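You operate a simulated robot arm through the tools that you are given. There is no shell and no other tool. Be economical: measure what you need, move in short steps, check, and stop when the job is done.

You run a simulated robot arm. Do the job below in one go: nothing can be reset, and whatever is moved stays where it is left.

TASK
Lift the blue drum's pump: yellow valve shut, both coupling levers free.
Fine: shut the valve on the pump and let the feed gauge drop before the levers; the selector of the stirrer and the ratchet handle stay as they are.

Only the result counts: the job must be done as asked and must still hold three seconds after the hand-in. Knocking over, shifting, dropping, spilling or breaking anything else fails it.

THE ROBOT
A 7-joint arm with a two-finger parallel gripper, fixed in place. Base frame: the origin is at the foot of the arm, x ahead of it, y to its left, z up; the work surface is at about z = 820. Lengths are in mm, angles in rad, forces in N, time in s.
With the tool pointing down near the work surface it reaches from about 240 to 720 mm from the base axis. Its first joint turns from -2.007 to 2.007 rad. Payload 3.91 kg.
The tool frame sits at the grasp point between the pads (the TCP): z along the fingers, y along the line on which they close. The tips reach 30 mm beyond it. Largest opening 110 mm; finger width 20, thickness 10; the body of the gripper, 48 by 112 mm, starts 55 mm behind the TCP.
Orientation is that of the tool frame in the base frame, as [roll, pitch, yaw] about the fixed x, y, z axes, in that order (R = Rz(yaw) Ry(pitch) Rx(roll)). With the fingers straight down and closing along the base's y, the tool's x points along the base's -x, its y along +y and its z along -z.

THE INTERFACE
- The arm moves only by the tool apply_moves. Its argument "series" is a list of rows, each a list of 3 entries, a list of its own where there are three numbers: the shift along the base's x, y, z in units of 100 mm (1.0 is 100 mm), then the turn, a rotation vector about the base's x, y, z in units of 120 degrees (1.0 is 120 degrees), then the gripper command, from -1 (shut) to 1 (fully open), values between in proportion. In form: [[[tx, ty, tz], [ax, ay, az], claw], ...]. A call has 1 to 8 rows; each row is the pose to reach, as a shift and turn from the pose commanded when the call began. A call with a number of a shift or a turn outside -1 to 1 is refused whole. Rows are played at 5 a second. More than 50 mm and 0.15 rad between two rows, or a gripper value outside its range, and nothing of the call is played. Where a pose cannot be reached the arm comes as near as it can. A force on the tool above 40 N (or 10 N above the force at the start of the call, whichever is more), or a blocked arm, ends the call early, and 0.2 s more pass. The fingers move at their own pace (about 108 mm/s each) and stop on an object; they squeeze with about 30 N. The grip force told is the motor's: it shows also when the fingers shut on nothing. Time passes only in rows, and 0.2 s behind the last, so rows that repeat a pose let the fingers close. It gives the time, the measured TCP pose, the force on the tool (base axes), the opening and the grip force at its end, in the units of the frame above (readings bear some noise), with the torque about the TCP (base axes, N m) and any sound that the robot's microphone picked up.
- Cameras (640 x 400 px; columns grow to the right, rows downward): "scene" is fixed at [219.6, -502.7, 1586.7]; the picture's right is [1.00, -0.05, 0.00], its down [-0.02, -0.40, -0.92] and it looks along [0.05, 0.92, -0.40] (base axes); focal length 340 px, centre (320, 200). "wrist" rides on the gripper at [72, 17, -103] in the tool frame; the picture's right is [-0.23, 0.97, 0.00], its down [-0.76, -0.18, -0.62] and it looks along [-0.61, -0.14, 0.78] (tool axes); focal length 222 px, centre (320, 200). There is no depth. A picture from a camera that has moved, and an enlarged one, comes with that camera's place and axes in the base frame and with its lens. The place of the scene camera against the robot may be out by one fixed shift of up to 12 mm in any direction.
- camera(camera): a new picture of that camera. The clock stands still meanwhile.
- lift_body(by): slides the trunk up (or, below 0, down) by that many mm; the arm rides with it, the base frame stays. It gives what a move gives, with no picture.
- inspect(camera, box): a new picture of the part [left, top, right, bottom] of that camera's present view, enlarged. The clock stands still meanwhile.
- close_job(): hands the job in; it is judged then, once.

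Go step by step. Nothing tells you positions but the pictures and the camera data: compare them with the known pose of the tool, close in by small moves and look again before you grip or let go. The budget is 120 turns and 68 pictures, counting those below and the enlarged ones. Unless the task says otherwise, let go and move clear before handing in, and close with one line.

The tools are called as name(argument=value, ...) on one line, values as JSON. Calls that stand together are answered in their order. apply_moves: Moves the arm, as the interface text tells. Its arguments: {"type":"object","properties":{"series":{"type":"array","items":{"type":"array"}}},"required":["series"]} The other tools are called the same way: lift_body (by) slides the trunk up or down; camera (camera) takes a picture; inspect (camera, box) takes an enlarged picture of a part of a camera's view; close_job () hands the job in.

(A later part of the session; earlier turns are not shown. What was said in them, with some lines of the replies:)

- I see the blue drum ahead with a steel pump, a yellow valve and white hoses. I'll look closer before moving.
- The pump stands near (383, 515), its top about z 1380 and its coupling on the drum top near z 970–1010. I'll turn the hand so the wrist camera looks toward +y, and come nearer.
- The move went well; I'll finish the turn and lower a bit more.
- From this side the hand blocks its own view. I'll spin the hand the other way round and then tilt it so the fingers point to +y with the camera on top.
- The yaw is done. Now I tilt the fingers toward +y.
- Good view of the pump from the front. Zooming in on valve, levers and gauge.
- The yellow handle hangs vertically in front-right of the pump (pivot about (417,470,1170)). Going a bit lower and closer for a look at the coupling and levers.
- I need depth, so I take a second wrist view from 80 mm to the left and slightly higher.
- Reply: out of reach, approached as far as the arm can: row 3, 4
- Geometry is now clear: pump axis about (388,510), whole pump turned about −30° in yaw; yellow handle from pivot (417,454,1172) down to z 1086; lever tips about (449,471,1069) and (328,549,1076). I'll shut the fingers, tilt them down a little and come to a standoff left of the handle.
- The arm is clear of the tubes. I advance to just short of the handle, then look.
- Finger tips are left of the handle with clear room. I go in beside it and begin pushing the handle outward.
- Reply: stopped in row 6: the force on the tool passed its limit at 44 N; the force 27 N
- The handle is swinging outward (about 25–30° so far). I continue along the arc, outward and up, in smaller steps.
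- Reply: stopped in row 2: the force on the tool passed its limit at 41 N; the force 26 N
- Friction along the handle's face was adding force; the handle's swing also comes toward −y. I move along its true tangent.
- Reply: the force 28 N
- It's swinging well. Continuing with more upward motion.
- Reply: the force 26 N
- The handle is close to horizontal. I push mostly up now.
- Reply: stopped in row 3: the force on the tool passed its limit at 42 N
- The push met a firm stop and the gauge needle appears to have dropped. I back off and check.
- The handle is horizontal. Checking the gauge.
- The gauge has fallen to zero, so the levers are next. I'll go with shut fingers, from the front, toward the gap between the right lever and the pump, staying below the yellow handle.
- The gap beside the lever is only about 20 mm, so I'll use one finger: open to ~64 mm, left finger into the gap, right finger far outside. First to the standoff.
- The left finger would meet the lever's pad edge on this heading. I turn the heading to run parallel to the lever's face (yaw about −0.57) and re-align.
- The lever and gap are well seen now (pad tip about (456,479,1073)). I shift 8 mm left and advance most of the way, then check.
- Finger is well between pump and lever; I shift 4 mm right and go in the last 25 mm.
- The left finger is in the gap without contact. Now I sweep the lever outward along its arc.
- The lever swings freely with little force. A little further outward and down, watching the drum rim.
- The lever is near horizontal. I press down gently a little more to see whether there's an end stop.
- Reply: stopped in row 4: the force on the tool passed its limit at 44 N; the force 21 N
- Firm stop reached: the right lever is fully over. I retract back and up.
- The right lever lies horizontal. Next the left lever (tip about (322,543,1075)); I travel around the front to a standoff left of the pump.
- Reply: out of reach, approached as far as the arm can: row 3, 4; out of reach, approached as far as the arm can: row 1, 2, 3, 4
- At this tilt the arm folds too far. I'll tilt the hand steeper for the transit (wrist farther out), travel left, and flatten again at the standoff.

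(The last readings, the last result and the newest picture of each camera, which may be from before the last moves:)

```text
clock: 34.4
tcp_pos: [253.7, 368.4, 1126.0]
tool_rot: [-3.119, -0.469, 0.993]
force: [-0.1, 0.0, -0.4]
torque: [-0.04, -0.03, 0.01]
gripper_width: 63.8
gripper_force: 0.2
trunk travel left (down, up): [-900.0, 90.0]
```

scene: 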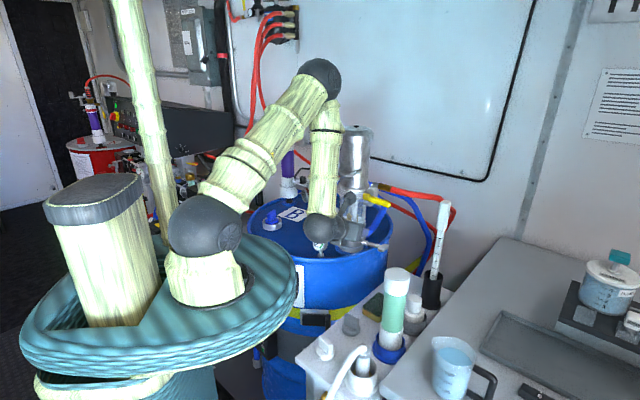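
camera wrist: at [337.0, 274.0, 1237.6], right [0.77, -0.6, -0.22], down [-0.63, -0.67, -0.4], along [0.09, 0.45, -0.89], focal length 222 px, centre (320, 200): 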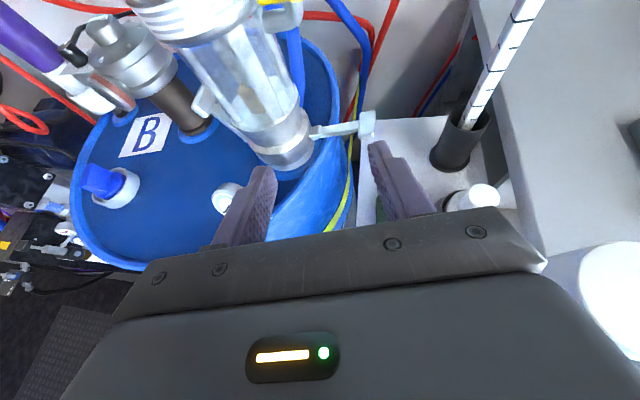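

Transit worked. Now on to the standoff, flattening the tilt to about 0.8.

apply_moves(series=[[[-0.03, 0.2, -0.03], [0.04, -0.026, 0], 0.16], [[-0.05, 0.4, -0.06], [0.08, -0.052, 0], 0.16], [[-0.05, 0.6, -0.1], [0.12, -0.077, 0], 0.16], [[-0.05, 0.87, -0.13], [0.12, -0.077, 0], 0.16]])

inspect(camera="wrist", box=[180, 0, 460, 240])

```text
clock: 35.4
tcp_pos: [253.8, 456.4, 1113.0]
tool_rot: [-3.11, -0.768, 0.988]
force: [0.2, -0.4, 0.0]
torque: [0.01, 0.01, 0.03]
gripper_width: 63.7
gripper_force: 0.1
trunk travel left (down, up): [-900.0, 90.0]
```

```text
1.67 times, centred on (320, 120) of wrist
camera zoom: at [258.3, 428.9, 1236.4], right [0.73, -0.66, -0.18], down [-0.67, -0.73, -0.08], along [-0.08, 0.18, -0.98], focal length 370 px, centre (320, 333)
```

zoom: 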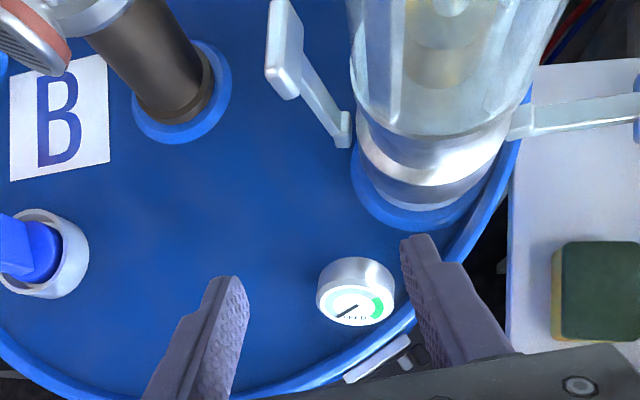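

The left lever tip is about (329,570,1078), with pump axis nearer (388,520). I go around to a standoff in front of the gap, keeping the wrist camera below the pump's U-handle.

apply_moves(series=[[[-0.1, 0.04, -0.14], [0, 0, -0.02], 0.16], [[-0.19, 0.1, -0.28], [0, 0, -0.04], 0.16], [[-0.17, 0.32, -0.31], [0, 0, -0.054], 0.16], [[-0.13, 0.54, -0.31], [0, 0, -0.054], 0.16], [[0.02, 0.65, -0.31], [0, 0, -0.054], 0.16], [[0.15, 0.77, -0.32], [0, 0, -0.054], 0.16]])

inspect(camera="wrist", box=[200, 0, 480, 240])

```text
clock: 36.8
tcp_pos: [265.3, 531.4, 1079.2]
tool_rot: [-3.115, -0.767, 0.878]
force: [0.5, -0.4, 0.0]
torque: [-0.01, -0.03, 0.0]
gripper_width: 63.9
gripper_force: 0.0
trunk travel left (down, up): [-900.0, 90.0]
```

```text
1.67 times, centred on (340, 120) of wrist
camera zoom: at [268.2, 504.9, 1203.2], right [0.66, -0.73, -0.18], down [-0.75, -0.65, -0.08], along [-0.06, 0.18, -0.98], focal length 370 px, centre (287, 333)
```

zoom: 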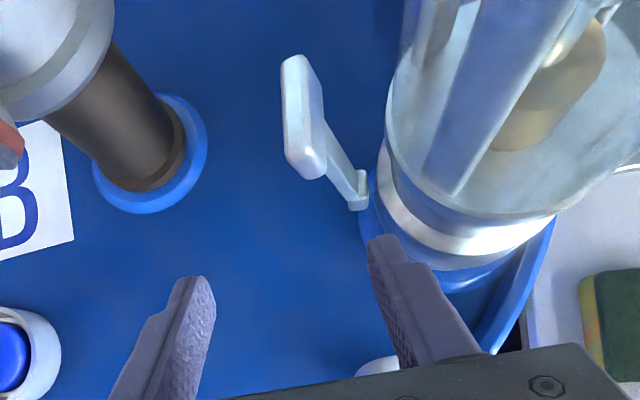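

Clear view of the left lever and gap. I insert the right finger into the gap.

apply_moves(series=[[[0.06, 0.12, 0.02], [0, 0, 0], 0.31], [[0.15, 0.23, 0.02], [0, 0, 0], 0.31], [[0.24, 0.35, 0.02], [0, 0, 0], 0.31], [[0.33, 0.46, 0.02], [0, 0, 0], 0.31]])

inspect(camera="wrist", box=[200, 0, 480, 240])

```text
clock: 37.8
tcp_pos: [299.1, 577.6, 1082.4]
tool_rot: [-3.114, -0.766, 0.877]
force: [-0.1, 0.5, -1.0]
torque: [-0.02, 0.03, 0.01]
gripper_width: 72.3
gripper_force: 0.1
trunk travel left (down, up): [-900.0, 90.0]
```

```text
1.67 times, centred on (340, 120) of wrist
camera zoom: at [301.4, 549.8, 1206.0], right [0.66, -0.73, -0.18], down [-0.75, -0.65, -0.08], along [-0.06, 0.18, -0.98], focal length 370 px, centre (287, 333)
```

zoom: 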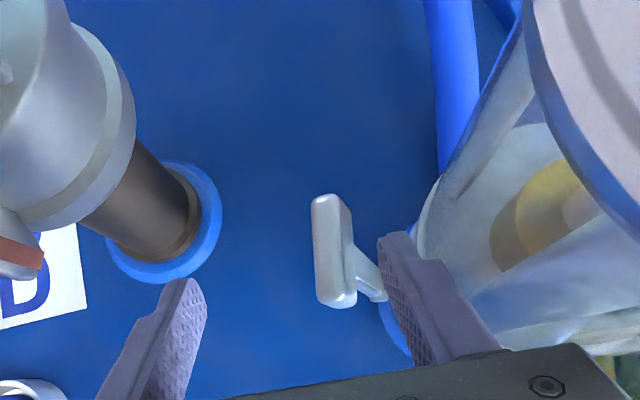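

The finger sits in the gap beside the lever pad. Sweeping the left lever outward along its arc.

apply_moves(series=[[[-0.08, 0.064, 0], [0, 0, 0], 0.31], [[-0.14, 0.115, -0.02], [0, 0, 0], 0.31], [[-0.2, 0.166, -0.04], [0, 0, 0], 0.31], [[-0.26, 0.218, -0.08], [0, 0, 0], 0.31], [[-0.31, 0.26, -0.13], [0, 0, 0], 0.31], [[-0.36, 0.3, -0.19], [0, 0, 0], 0.31], [[-0.41, 0.34, -0.25], [0, 0, 0], 0.31]])

inspect(camera="wrist", box=[200, 0, 480, 240])

```text
clock: 39.4
tcp_pos: [257.6, 612.2, 1057.9]
tool_rot: [-3.113, -0.768, 0.877]
force: [0.3, 0.6, 0.5]
torque: [-0.02, 0.01, 0.0]
gripper_width: 71.9
gripper_force: 0.1
trunk travel left (down, up): [-900.0, 90.0]
```

```text
1.67 times, centred on (340, 120) of wrist
camera zoom: at [260.3, 584.8, 1180.8], right [0.66, -0.73, -0.18], down [-0.75, -0.65, -0.08], along [-0.06, 0.18, -0.98], focal length 370 px, centre (287, 333)
```

zoom: 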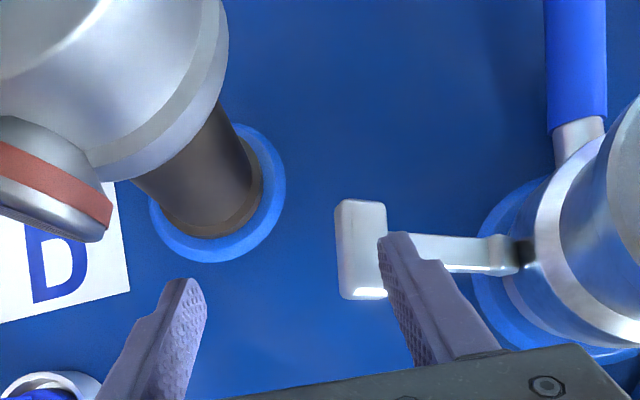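

The lever is about two thirds over. I continue mostly downward to the stop (keeping the left finger away from the vent cap).

apply_moves(series=[[[-0.02, 0.015, -0.05], [0, 0, 0], 0.31], [[-0.04, 0.03, -0.1], [0, 0, 0], 0.31], [[-0.055, 0.045, -0.15], [0, 0, 0], 0.31], [[-0.07, 0.055, -0.2], [0, 0, 0], 0.31], [[-0.075, 0.06, -0.25], [0, 0, 0], 0.31], [[-0.075, 0.06, -0.3], [0, 0, 0], 0.31], [[-0.075, 0.06, -0.34], [0, 0, 0], 0.31], [[-0.075, 0.06, -0.38], [0, 0, 0], 0.31]])

inspect(camera="wrist", box=[200, 0, 480, 240])

```text
clock: 41.1
tcp_pos: [252.1, 619.7, 1033.7]
tool_rot: [-3.108, -0.784, 0.875]
force: [-1.9, -6.1, 21.9]
torque: [-0.43, -0.73, -0.36]
gripper_width: 72.7
gripper_force: 0.2
trunk travel left (down, up): [-900.0, 90.0]
stopped in row 8: the force on the tool passed its limit at 43 N (the readings are from after the stop); the commanded pose is now the measured one
```

```text
1.67 times, centred on (340, 120) of wrist
camera zoom: at [253.9, 590.3, 1156.7], right [0.66, -0.73, -0.18], down [-0.75, -0.65, -0.09], along [-0.05, 0.2, -0.98], focal length 370 px, centre (287, 333)
```

zoom: 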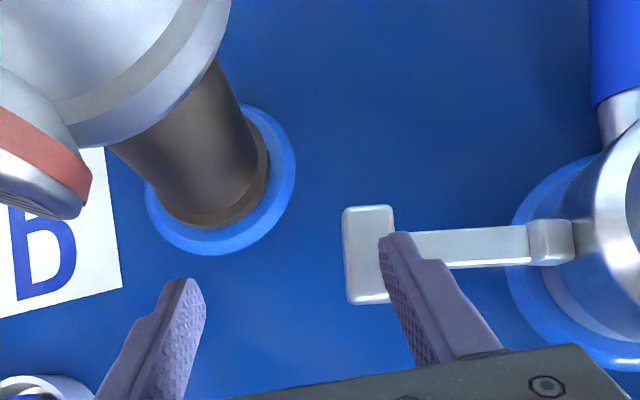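

The left lever has reached its stop too. I back off and retreat to the left-front.

apply_moves(series=[[[0, 0, 0.1], [0, 0, 0], 0.31], [[-0.15, -0.25, 0.12], [0, 0, 0], 0.31], [[-0.25, -0.6, 0.15], [0, 0, 0], 0.31], [[-0.35, -0.95, 0.2], [0, 0, 0], 0.31]])

inspect(camera="scene", box=[250, 100, 450, 290])

```text
clock: 42.3
tcp_pos: [270.2, 512.0, 1046.7]
tool_rot: [-3.123, -0.767, 0.818]
force: [0.5, 0.3, -0.8]
torque: [0.01, 0.0, 0.0]
gripper_width: 71.9
gripper_force: 0.0
out of reach, approached as far as the arm can: row 4
trunk travel left (down, up): [-900.0, 90.0]
stopped in row 4: the arm was blocked; the commanded pose is now the measured one
```

```text
2.11 times, centred on (350, 195) of scene
camera zoom: at [219.6, -502.7, 1586.7], right [1.0, -0.05, 0.0], down [-0.02, -0.4, -0.92], along [0.05, 0.92, -0.4], focal length 716 px, centre (257, 210)
```

zoom: 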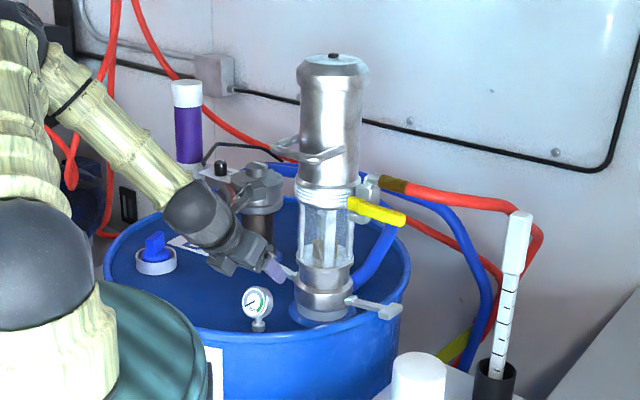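

Both levers are horizontal in the picture. The arm hit its folding limit; I go left-and-up away from the pump, then come to the pump's top, where a wider cap sits on the body.

apply_moves(series=[[[-0.1, 0.15, 0.1], [0, 0, 0], 0.31], [[-0.25, 0.35, 0.2], [0, 0, 0.0], 0.31], [[-0.35, 0.45, 0.4], [0, 0, 0.0], 0.31], [[-0.35, 0.45, 0.7], [0, 0, 0.0], 0.31], [[-0.35, 0.45, 1.0], [0, 0, 0.0], 0.31]])

apply_moves(series=[[[0, 0, 0.4], [0, 0, 0.0], 0.31], [[0, 0, 0.8], [0, 0, 0.0], 0.5], [[0, -0.1, 1.0], [0, 0, 0.0], 0.8]])

apply_moves(series=[[[0, -0.1, 0.4], [0, 0, 0.0], 0.9], [[0.0, -0.2, 0.8], [0, 0, 0.0], 1], [[0.1, -0.5, 1.0], [0, 0, 0], 1], [[0.2, -0.8, 1.0], [0, 0, 0], 1], [[0.3, -1.0, 1.0], [0, 0, 0], 1]])

camera(camera="wrist")

```text
clock: 43.5
tcp_pos: [256.2, 548.6, 1140.2]
tool_rot: [3.136, -0.762, 0.798]
force: [-0.1, 0.9, -0.6]
torque: [0.0, 0.01, 0.0]
gripper_width: 72.0
gripper_force: 0.1
trunk travel left (down, up): [-900.0, 90.0]
```

```text
clock: 44.3
tcp_pos: [233.0, 546.5, 1246.8]
tool_rot: [-3.124, -0.765, 0.821]
force: [-0.6, 0.1, 0.2]
torque: [0.0, 0.02, 0.03]
gripper_width: 99.1
gripper_force: 0.0
trunk travel left (down, up): [-900.0, 90.0]
```

```text
clock: 45.5
tcp_pos: [264.0, 448.1, 1349.1]
tool_rot: [-3.125, -0.769, 0.819]
force: [0.3, -0.2, 0.0]
torque: [0.02, 0.01, 0.01]
gripper_width: 110.0
gripper_force: 0.0
trunk travel left (down, up): [-900.0, 90.0]
```

```text
22 pictures are left
camera wrist: at [264.3, 420.2, 1472.5], right [0.61, -0.78, -0.17], down [-0.79, -0.6, -0.08], along [-0.04, 0.18, -0.98], focal length 222 px, centre (320, 200)
```

wrist: 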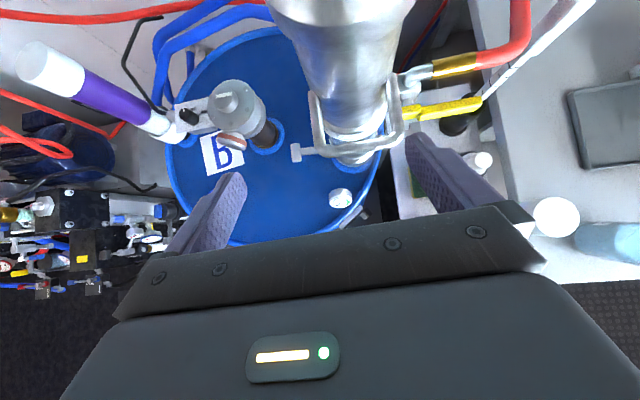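

Now I flatten the hand to horizontal, heading at the pump's upper body.

apply_moves(series=[[[0, 0, 0], [0.045, -0.042, 0], 1], [[0.05, 0, 0], [0.09, -0.084, 0], 1], [[0.1, 0, 0], [0.135, -0.126, 0], 1], [[0.2, 0, 0], [0.18, -0.168, 0], 1], [[0.3, 0, 0], [0.225, -0.21, 0], 1], [[0.4, 0, 0], [0.269, -0.251, 0], 1]])

camera(camera="wrist")

camera(camera="scene")

```text
clock: 46.9
tcp_pos: [304.1, 448.9, 1347.2]
tool_rot: [-3.113, -1.538, 0.81]
force: [0.2, 0.3, -0.1]
torque: [0.03, 0.0, 0.0]
gripper_width: 109.8
gripper_force: 0.1
trunk travel left (down, up): [-900.0, 90.0]
```

```text
21 pictures are left
camera wrist: at [249.2, 362.1, 1422.8], right [0.72, -0.66, -0.23], down [-0.57, -0.36, -0.74], along [0.4, 0.66, -0.63], focal length 222 px, centre (320, 200)
```

wrist: 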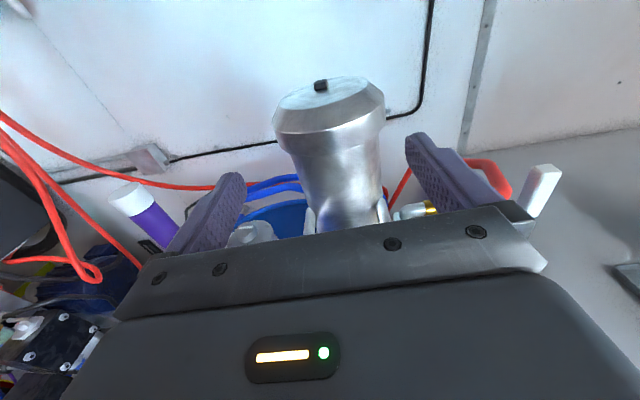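

```text
20 pictures are left
```

scene: 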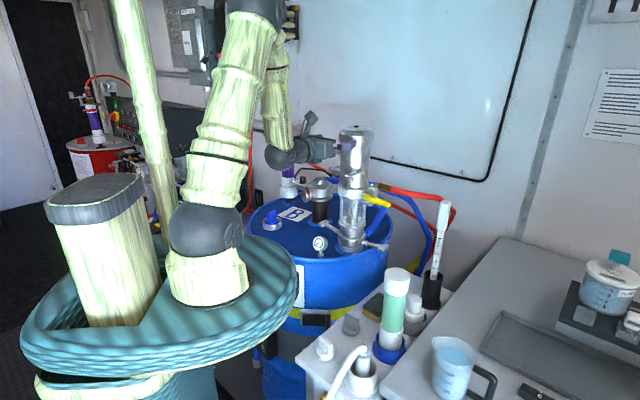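

The pump has a wider head flange (underside about z 1348, ~100 mm wide) on a neck of ~83 mm: fingers under it give a firm lift. I lower to z≈1328, centre, and approach.

apply_moves(series=[[[0.04, -0.04, -0.19], [0, 0, 0], 1], [[0.18, 0.1, -0.19], [0, 0, 0], 1], [[0.31, 0.25, -0.19], [0, 0, 0], 1], [[0.42, 0.36, -0.19], [0, 0, 0], 1]])

inspect(camera="wrist", box=[160, 0, 480, 240])

inspect(camera="scene", box=[270, 100, 410, 200])

```text
clock: 47.9
tcp_pos: [345.0, 482.9, 1329.2]
tool_rot: [3.129, -1.537, 0.852]
force: [0.2, -0.7, -0.4]
torque: [-0.04, 0.0, 0.03]
gripper_width: 110.0
gripper_force: 0.0
trunk travel left (down, up): [-900.0, 90.0]
```

```text
1.67 times, centred on (320, 120) of wrist
camera zoom: at [290.4, 397.2, 1404.5], right [0.72, -0.66, -0.23], down [-0.57, -0.36, -0.74], along [0.41, 0.66, -0.63], focal length 370 px, centre (320, 333)
```

zoom: 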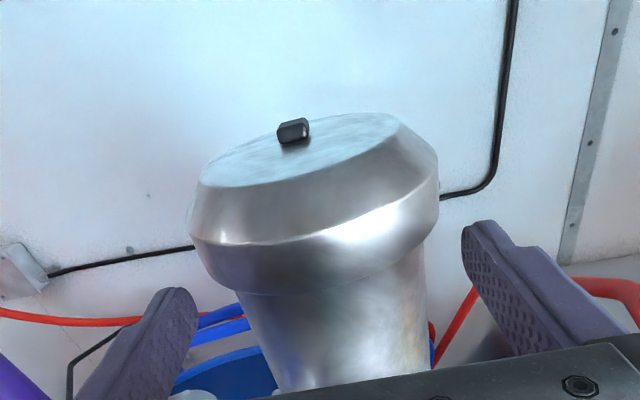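

```text
4.00 times, centred on (340, 150) of scene
camera zoom: at [219.6, -502.7, 1586.7], right [1.0, -0.05, 0.0], down [-0.02, -0.4, -0.92], along [0.05, 0.92, -0.4], focal length 1360 px, centre (240, 400)
```

zoom: 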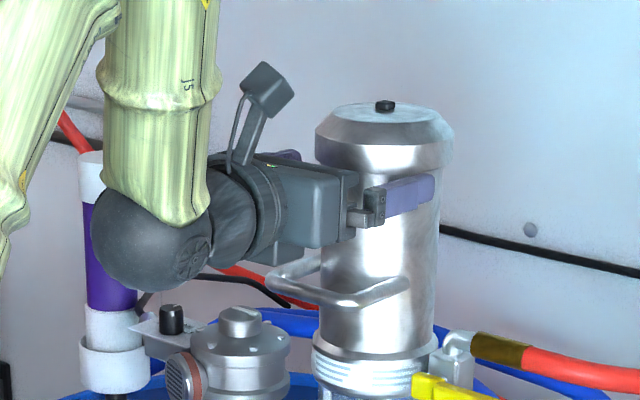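

The finger tops are a few mm too high for the flange underside (~z 1334), lateral alignment is good. I lower 11 mm and slide forward around the neck.

apply_moves(series=[[[0, 0, -0.06], [0, 0, 0], 1], [[0, 0, -0.12], [0, 0, 0], 1], [[0.11, 0.12, -0.12], [0, 0, 0], 1], [[0.22, 0.24, -0.12], [0, 0, 0], 1], [[0.32, 0.35, -0.12], [0, 0, 0], 1]])

inspect(camera="wrist", box=[160, 0, 480, 240])

inspect(camera="scene", box=[290, 100, 430, 200])

```text
clock: 49.1
tcp_pos: [380.7, 519.5, 1317.8]
tool_rot: [3.119, -1.538, 0.861]
force: [-0.4, -0.6, 0.0]
torque: [0.01, 0.01, 0.0]
gripper_width: 109.8
gripper_force: 0.1
trunk travel left (down, up): [-900.0, 90.0]
```

```text
1.67 times, centred on (320, 120) of wrist
camera zoom: at [325.2, 433.2, 1392.6], right [0.72, -0.66, -0.23], down [-0.57, -0.36, -0.74], along [0.4, 0.66, -0.63], focal length 370 px, centre (320, 333)
```

zoom: 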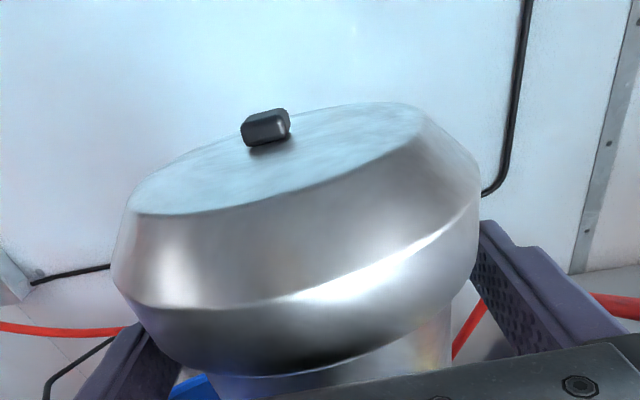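

```text
4.00 times, centred on (360, 150) of scene
camera zoom: at [219.6, -502.7, 1586.7], right [1.0, -0.05, 0.0], down [-0.02, -0.4, -0.92], along [0.05, 0.92, -0.4], focal length 1360 px, centre (160, 400)
```

zoom: 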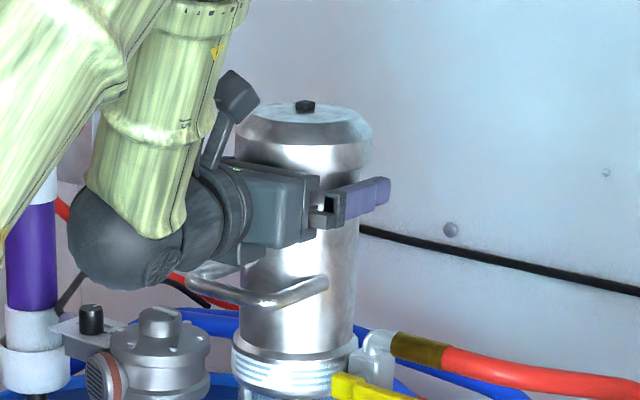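

The fingers straddle the neck just below the flange. I close the gripper.

apply_moves(series=[[[0, 0, 0], [0, 0, 0], 0.6], [[0, 0, 0], [0, 0, 0], 0.2], [[0, 0, 0], [0, 0, 0], -0.5], [[0, 0, 0], [0, 0, 0], -0.5]])

```text
clock: 50.1
tcp_pos: [380.3, 519.2, 1318.8]
tool_rot: [3.135, -1.536, 0.842]
force: [0.0, 2.7, 0.4]
torque: [0.28, 0.11, 0.16]
gripper_width: 93.0
gripper_force: 45.1
trunk travel left (down, up): [-900.0, 90.0]
```

Gripped at 93 mm. I start lifting in small steps to feel the load.

apply_moves(series=[[[0, 0, 0.02], [0, 0, 0], -1], [[0, 0, 0.05], [0, 0, 0], -1], [[0, 0, 0.09], [0, 0, 0], -1], [[0, 0, 0.13], [0, 0, 0], -1], [[0, 0, 0.17], [0, 0, 0], -1], [[0, 0, 0.2], [0, 0, 0], -1]])

inspect(camera="scene", box=[270, 100, 430, 280])

```text
clock: 51.5
tcp_pos: [379.1, 519.7, 1335.2]
tool_rot: [-3.138, -1.535, 0.837]
force: [4.9, 3.2, -5.0]
torque: [-0.66, 1.16, 0.83]
gripper_width: 93.2
gripper_force: 45.5
trunk travel left (down, up): [-900.0, 90.0]
```

```text
2.22 times, centred on (350, 190) of scene
camera zoom: at [219.6, -502.7, 1586.7], right [1.0, -0.05, 0.0], down [-0.02, -0.4, -0.92], along [0.05, 0.92, -0.4], focal length 755 px, centre (253, 222)
```

zoom: 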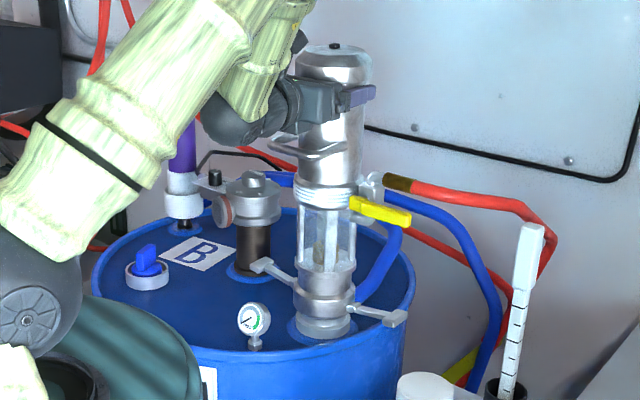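

The load is light so far. I lift further.

apply_moves(series=[[[0, 0, 0.05], [0, 0, 0], -1], [[0, 0, 0.1], [0, 0, 0], -1], [[0, 0, 0.15], [0, 0, 0], -1], [[0, 0, 0.2], [0, 0, 0], -1], [[0, 0, 0.25], [0, 0, 0], -1], [[0, 0, 0.3], [0, 0, 0], -1], [[0, 0, 0.3], [0, 0, 0], -1]])

inspect(camera="scene", box=[270, 100, 430, 280])

```text
clock: 53.1
tcp_pos: [379.4, 520.5, 1366.6]
tool_rot: [-3.141, -1.538, 0.837]
force: [2.1, 1.6, -5.0]
torque: [-0.28, 0.44, -0.45]
gripper_width: 93.2
gripper_force: 44.5
trunk travel left (down, up): [-900.0, 90.0]
```

```text
2.22 times, centred on (350, 190) of scene
camera zoom: at [219.6, -502.7, 1586.7], right [1.0, -0.05, 0.0], down [-0.02, -0.4, -0.92], along [0.05, 0.92, -0.4], focal length 755 px, centre (253, 222)
```

zoom: 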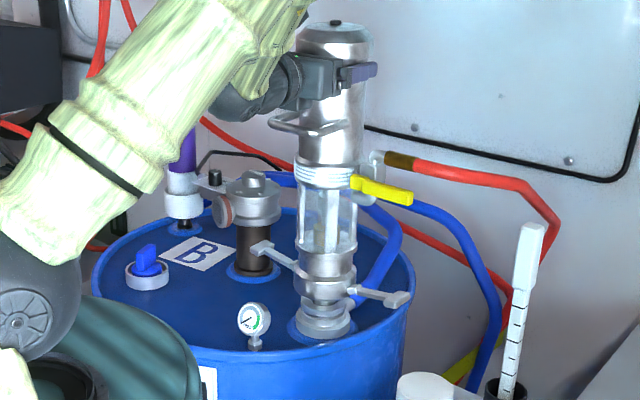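

The pump and its coupling are rising off the adapter, held steadily. I raise it further while watching the hoses and force.

apply_moves(series=[[[0, 0, 0.08], [0, 0, 0], -1], [[0, 0, 0.16], [0, 0, 0], -1], [[0, 0, 0.24], [0, 0, 0], -1], [[0, 0, 0.32], [0, 0, 0], -1], [[0, 0, 0.4], [0, 0, 0], -1], [[0, 0, 0.48], [0, 0, 0], -1], [[0, 0, 0.55], [0, 0, 0], -1], [[0, 0, 0.55], [0, 0, 0], -1]])

camera(camera="scene")

```text
clock: 54.9
tcp_pos: [379.7, 520.0, 1417.2]
tool_rot: [3.139, -1.527, 0.838]
force: [0.0, -1.8, -27.2]
torque: [0.57, 0.3, 0.08]
gripper_width: 93.4
gripper_force: 45.1
trunk travel left (down, up): [-900.0, 90.0]
```

```text
13 pictures are left
```

scene: 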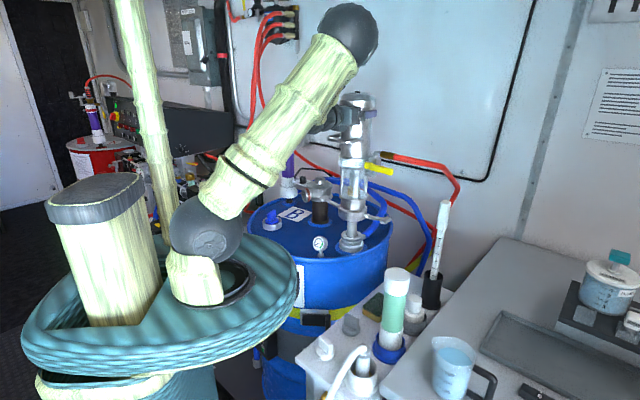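

The downward load has risen to 27 N. I check the coupling area.

inspect(camera="scene", box=[310, 85, 410, 260])

```text
2.29 times, centred on (360, 172) of scene
camera zoom: at [219.6, -502.7, 1586.7], right [1.0, -0.05, 0.0], down [-0.02, -0.4, -0.92], along [0.05, 0.92, -0.4], focal length 777 px, centre (229, 263)
```

zoom: 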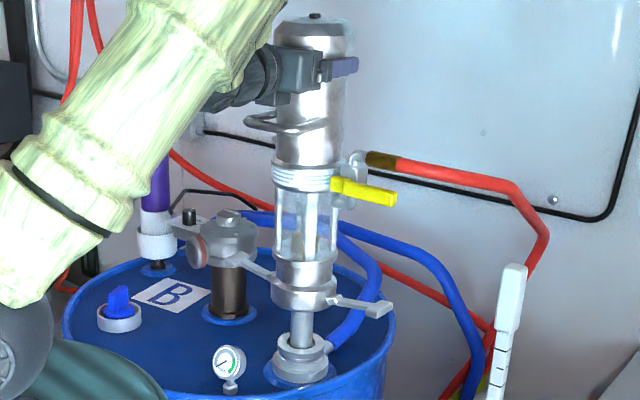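

The pump is clear of the adapter with only its dip tube still inside; 27 N is simply its weight. I raise a bit more for margin.

apply_moves(series=[[[0, 0, 0.07], [0, 0, 0], -1], [[0, 0, 0.14], [0, 0, 0], -1], [[0, 0, 0.21], [0, 0, 0], -1], [[0, 0, 0.28], [0, 0, 0], -1], [[0, 0, 0.35], [0, 0, 0], -1], [[0, 0, 0.42], [0, 0, 0], -1], [[0, 0, 0.5], [0, 0, 0], -1], [[0, 0, 0.5], [0, 0, 0], -1]])

inspect(camera="scene", box=[290, 65, 430, 260])

```text
clock: 55.3
tcp_pos: [378.7, 520.3, 1421.2]
tool_rot: [3.126, -1.518, 0.853]
force: [3.7, 10.3, -10.8]
torque: [0.54, -0.54, -0.1]
gripper_width: 93.4
gripper_force: 44.9
trunk travel left (down, up): [-900.0, 90.0]
stopped in row 2: the force on the tool passed its limit at 51 N (the readings are from after the stop); the commanded pose is now the measured one
```

```text
2.05 times, centred on (360, 162) of scene
camera zoom: at [219.6, -502.7, 1586.7], right [1.0, -0.05, 0.0], down [-0.02, -0.4, -0.92], along [0.05, 0.92, -0.4], focal length 697 px, centre (238, 277)
```

zoom: 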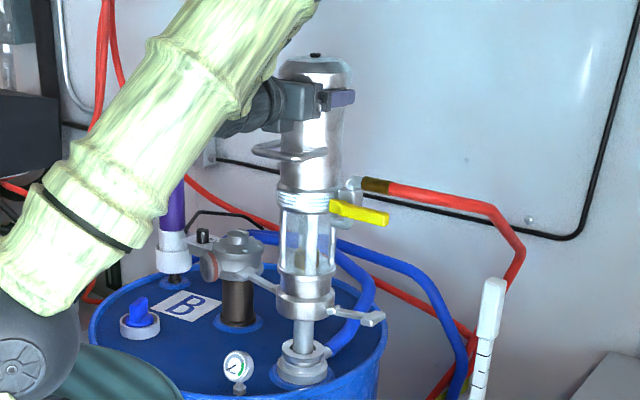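

The pump meets the top of its travel at about 100 mm of lift. I ease down 3 mm to take off the strain and wait to see that it holds.

apply_moves(series=[[[0, 0, -0.03], [0, 0, 0], -1], [[0, 0, -0.03], [0, 0, 0], -1], [[0, 0, -0.03], [0, 0, 0], -1], [[0, 0, -0.03], [0, 0, 0], -1], [[0, 0, -0.03], [0, 0, 0], -1], [[0, 0, -0.03], [0, 0, 0], -1], [[0, 0, -0.03], [0, 0, 0], -1], [[0, 0, -0.03], [0, 0, 0], -1]])

inspect(camera="scene", box=[290, 140, 420, 260])

camera(camera="wrist")

```text
clock: 57.1
tcp_pos: [378.9, 518.7, 1420.6]
tool_rot: [3.133, -1.522, 0.846]
force: [9.5, 15.1, 5.1]
torque: [1.58, 0.11, -0.29]
gripper_width: 93.2
gripper_force: 44.8
trunk travel left (down, up): [-900.0, 90.0]
```

```text
3.33 times, centred on (355, 200) of scene
camera zoom: at [219.6, -502.7, 1586.7], right [1.0, -0.05, 0.0], down [-0.02, -0.4, -0.92], along [0.05, 0.92, -0.4], focal length 1133 px, centre (203, 200)
```

zoom: 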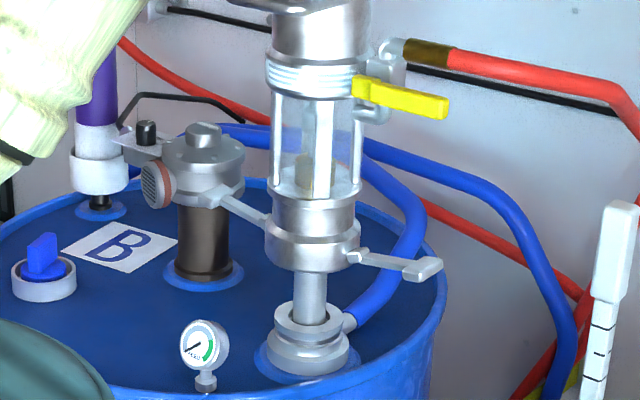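

```text
9 pictures are left
camera wrist: at [324.8, 434.4, 1496.9], right [0.72, -0.66, -0.23], down [-0.57, -0.37, -0.73], along [0.4, 0.65, -0.64], focal length 222 px, centre (320, 200)
```

wrist: 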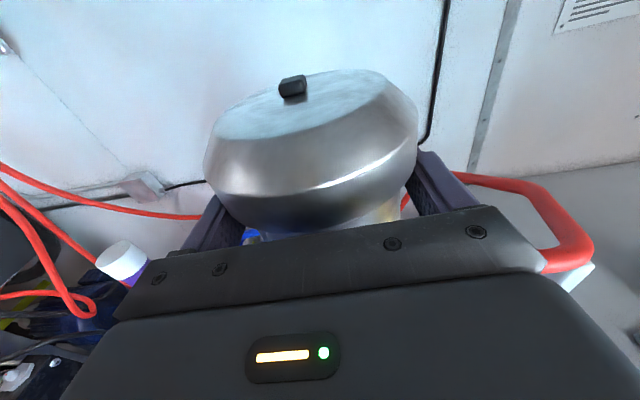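

The reading shows the pump now pushing up slightly rather than hanging, so it may be held in its slide. I test by easing down another 6 mm and reading the force.

apply_moves(series=[[[0, 0, -0.03], [0, 0, 0], -1], [[0, 0, -0.06], [0, 0, 0], -1], [[0, 0, -0.06], [0, 0, 0], -1], [[0, 0, -0.06], [0, 0, 0], -1], [[0, 0, -0.06], [0, 0, 0], -1]])

```text
clock: 58.3
tcp_pos: [379.4, 520.8, 1412.6]
tool_rot: [3.128, -1.523, 0.852]
force: [9.9, 14.6, 2.0]
torque: [1.17, 0.29, -0.3]
gripper_width: 93.2
gripper_force: 44.6
trunk travel left (down, up): [-900.0, 90.0]
```

The vertical load is nearly zero both ways, so the slide seems to carry the pump by itself. I go back up and test by opening only slightly: the flange would still be caught by the fingers.

apply_moves(series=[[[0, 0, 0.03], [0, 0, 0], -1], [[0, 0, 0.06], [0, 0, 0], -1], [[0, 0, 0.06], [0, 0, 0], -1]])

inspect(camera="scene", box=[310, 80, 410, 260])

apply_moves(series=[[[0, 0, 0], [0, 0, 0], 0.76], [[0, 0, 0], [0, 0, 0], 0.76], [[0, 0, 0], [0, 0, 0], 0.76], [[0, 0, 0], [0, 0, 0], 0.76], [[0, 0, 0], [0, 0, 0], 0.76], [[0, 0, 0], [0, 0, 0], 0.76], [[0, 0, 0], [0, 0, 0], 0.76], [[0, 0, 0], [0, 0, 0], 0.76]])

inspect(camera="scene", box=[310, 80, 410, 260])

```text
clock: 59.1
tcp_pos: [379.4, 519.9, 1419.1]
tool_rot: [3.121, -1.519, 0.859]
force: [6.3, 9.5, -5.0]
torque: [-0.53, 1.42, 0.52]
gripper_width: 93.3
gripper_force: 45.2
trunk travel left (down, up): [-900.0, 90.0]
```

```text
2.22 times, centred on (360, 170) of scene
camera zoom: at [219.6, -502.7, 1586.7], right [1.0, -0.05, 0.0], down [-0.02, -0.4, -0.92], along [0.05, 0.92, -0.4], focal length 755 px, centre (231, 267)
```

zoom: 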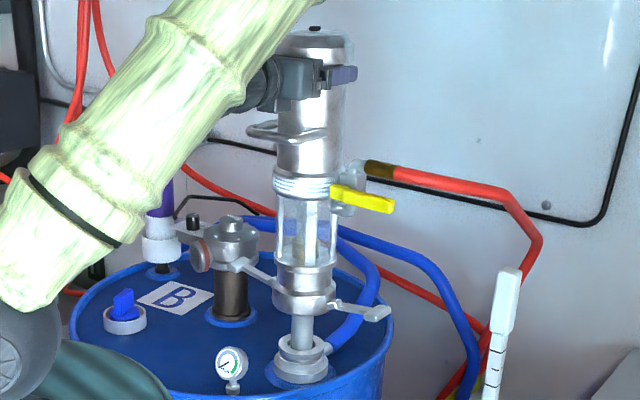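

```text
clock: 60.9
tcp_pos: [377.9, 516.9, 1420.6]
tool_rot: [3.127, -1.525, 0.852]
force: [0.3, 0.2, 0.1]
torque: [0.02, 0.0, -0.01]
gripper_width: 96.9
gripper_force: 0.0
trunk travel left (down, up): [-900.0, 90.0]
```

```text
2.22 times, centred on (360, 170) of scene
camera zoom: at [219.6, -502.7, 1586.7], right [1.0, -0.05, 0.0], down [-0.02, -0.4, -0.92], along [0.05, 0.92, -0.4], focal length 755 px, centre (231, 267)
```

zoom: 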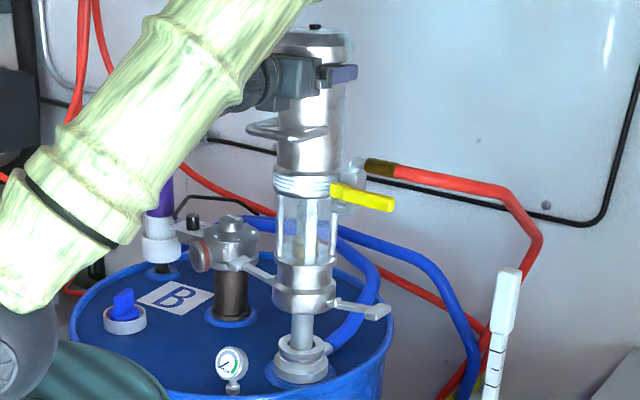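

With the fingers loose the force is zero and the pump stays up by itself. I open fully and back straight out.

apply_moves(series=[[[0, 0, 0], [0, 0, 0], 1], [[0, 0, 0], [0, 0, 0], 1], [[-0.1, -0.11, 0], [0, 0, 0], 1], [[-0.22, -0.24, 0], [0, 0, 0], 1], [[-0.35, -0.39, 0], [0, 0, 0], 1], [[-0.5, -0.55, 0], [0, 0, 0], 1], [[-0.65, -0.72, 0.05], [0, 0, 0], 1], [[-0.75, -0.83, 0.1], [0, 0, 0], 1]])

camera(camera="scene")

inspect(camera="scene", box=[270, 80, 430, 260])

```text
clock: 62.7
tcp_pos: [303.0, 433.7, 1430.6]
tool_rot: [3.121, -1.525, 0.858]
force: [-1.5, 0.2, -0.1]
torque: [-0.03, 0.03, 0.05]
gripper_width: 109.8
gripper_force: 0.0
trunk travel left (down, up): [-900.0, 90.0]
```

```text
6 pictures are left
```

scene: 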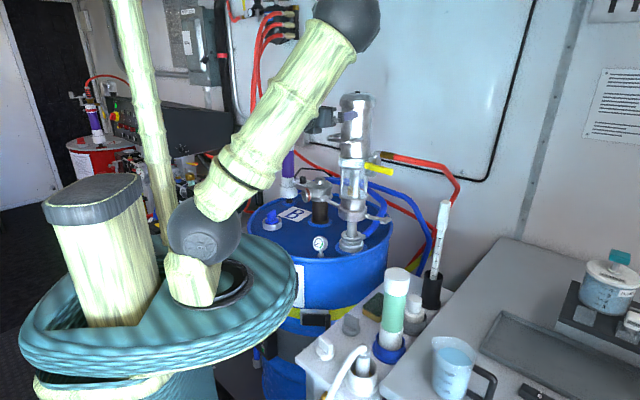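

```text
2.22 times, centred on (350, 170) of scene
camera zoom: at [219.6, -502.7, 1586.7], right [1.0, -0.05, 0.0], down [-0.02, -0.4, -0.92], along [0.05, 0.92, -0.4], focal length 755 px, centre (253, 267)
```

zoom: 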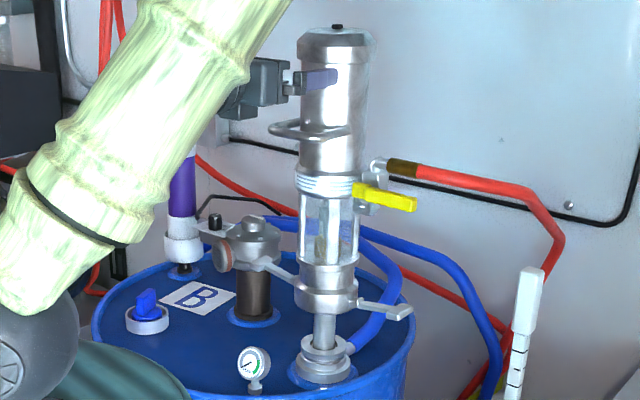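

The pump stays raised with the hand clear. I wait a little longer to rule out creeping.

apply_moves(series=[[[-0.05, -0.05, 0], [0, 0, 0], 1], [[-0.05, -0.05, 0], [0, 0, 0], 1], [[-0.05, -0.05, 0], [0, 0, 0], 1], [[-0.05, -0.05, 0], [0, 0, 0], 1], [[-0.05, -0.05, 0], [0, 0, 0], 1], [[-0.05, -0.05, 0], [0, 0, 0], 1], [[-0.05, -0.05, 0], [0, 0, 0], 1], [[-0.05, -0.05, 0], [0, 0, 0], 1]])

inspect(camera="scene", box=[270, 80, 430, 260])

```text
clock: 64.5
tcp_pos: [297.9, 428.3, 1431.5]
tool_rot: [3.126, -1.527, 0.853]
force: [0.2, 0.7, 0.3]
torque: [-0.01, 0.0, -0.02]
gripper_width: 109.9
gripper_force: 0.0
trunk travel left (down, up): [-900.0, 90.0]
```

```text
2.22 times, centred on (350, 170) of scene
camera zoom: at [219.6, -502.7, 1586.7], right [1.0, -0.05, 0.0], down [-0.02, -0.4, -0.92], along [0.05, 0.92, -0.4], focal length 755 px, centre (253, 267)
```

zoom: 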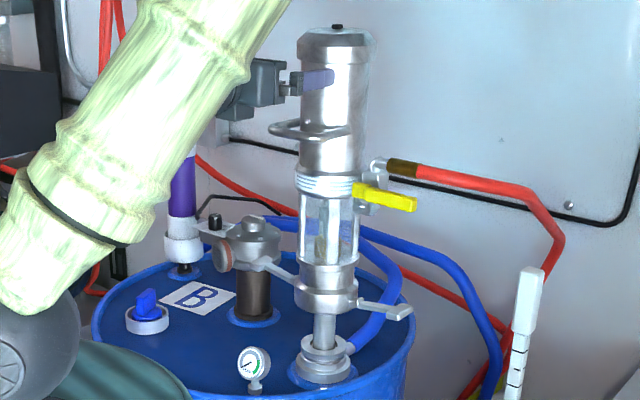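

The pump is unchanged and stays up, with the valve shut, the gauge at zero and both levers free. I'm handing in.

close_job()

```text
The job is handed in.
```

The blue drum's pump is lifted about 100 mm, to the top of its travel, and stays up by itself with the gripper clear. The yellow valve was shut and the feed gauge fell to zero before both coupling levers were freed. I did not touch the stirrer's selector or the ratchet handle.
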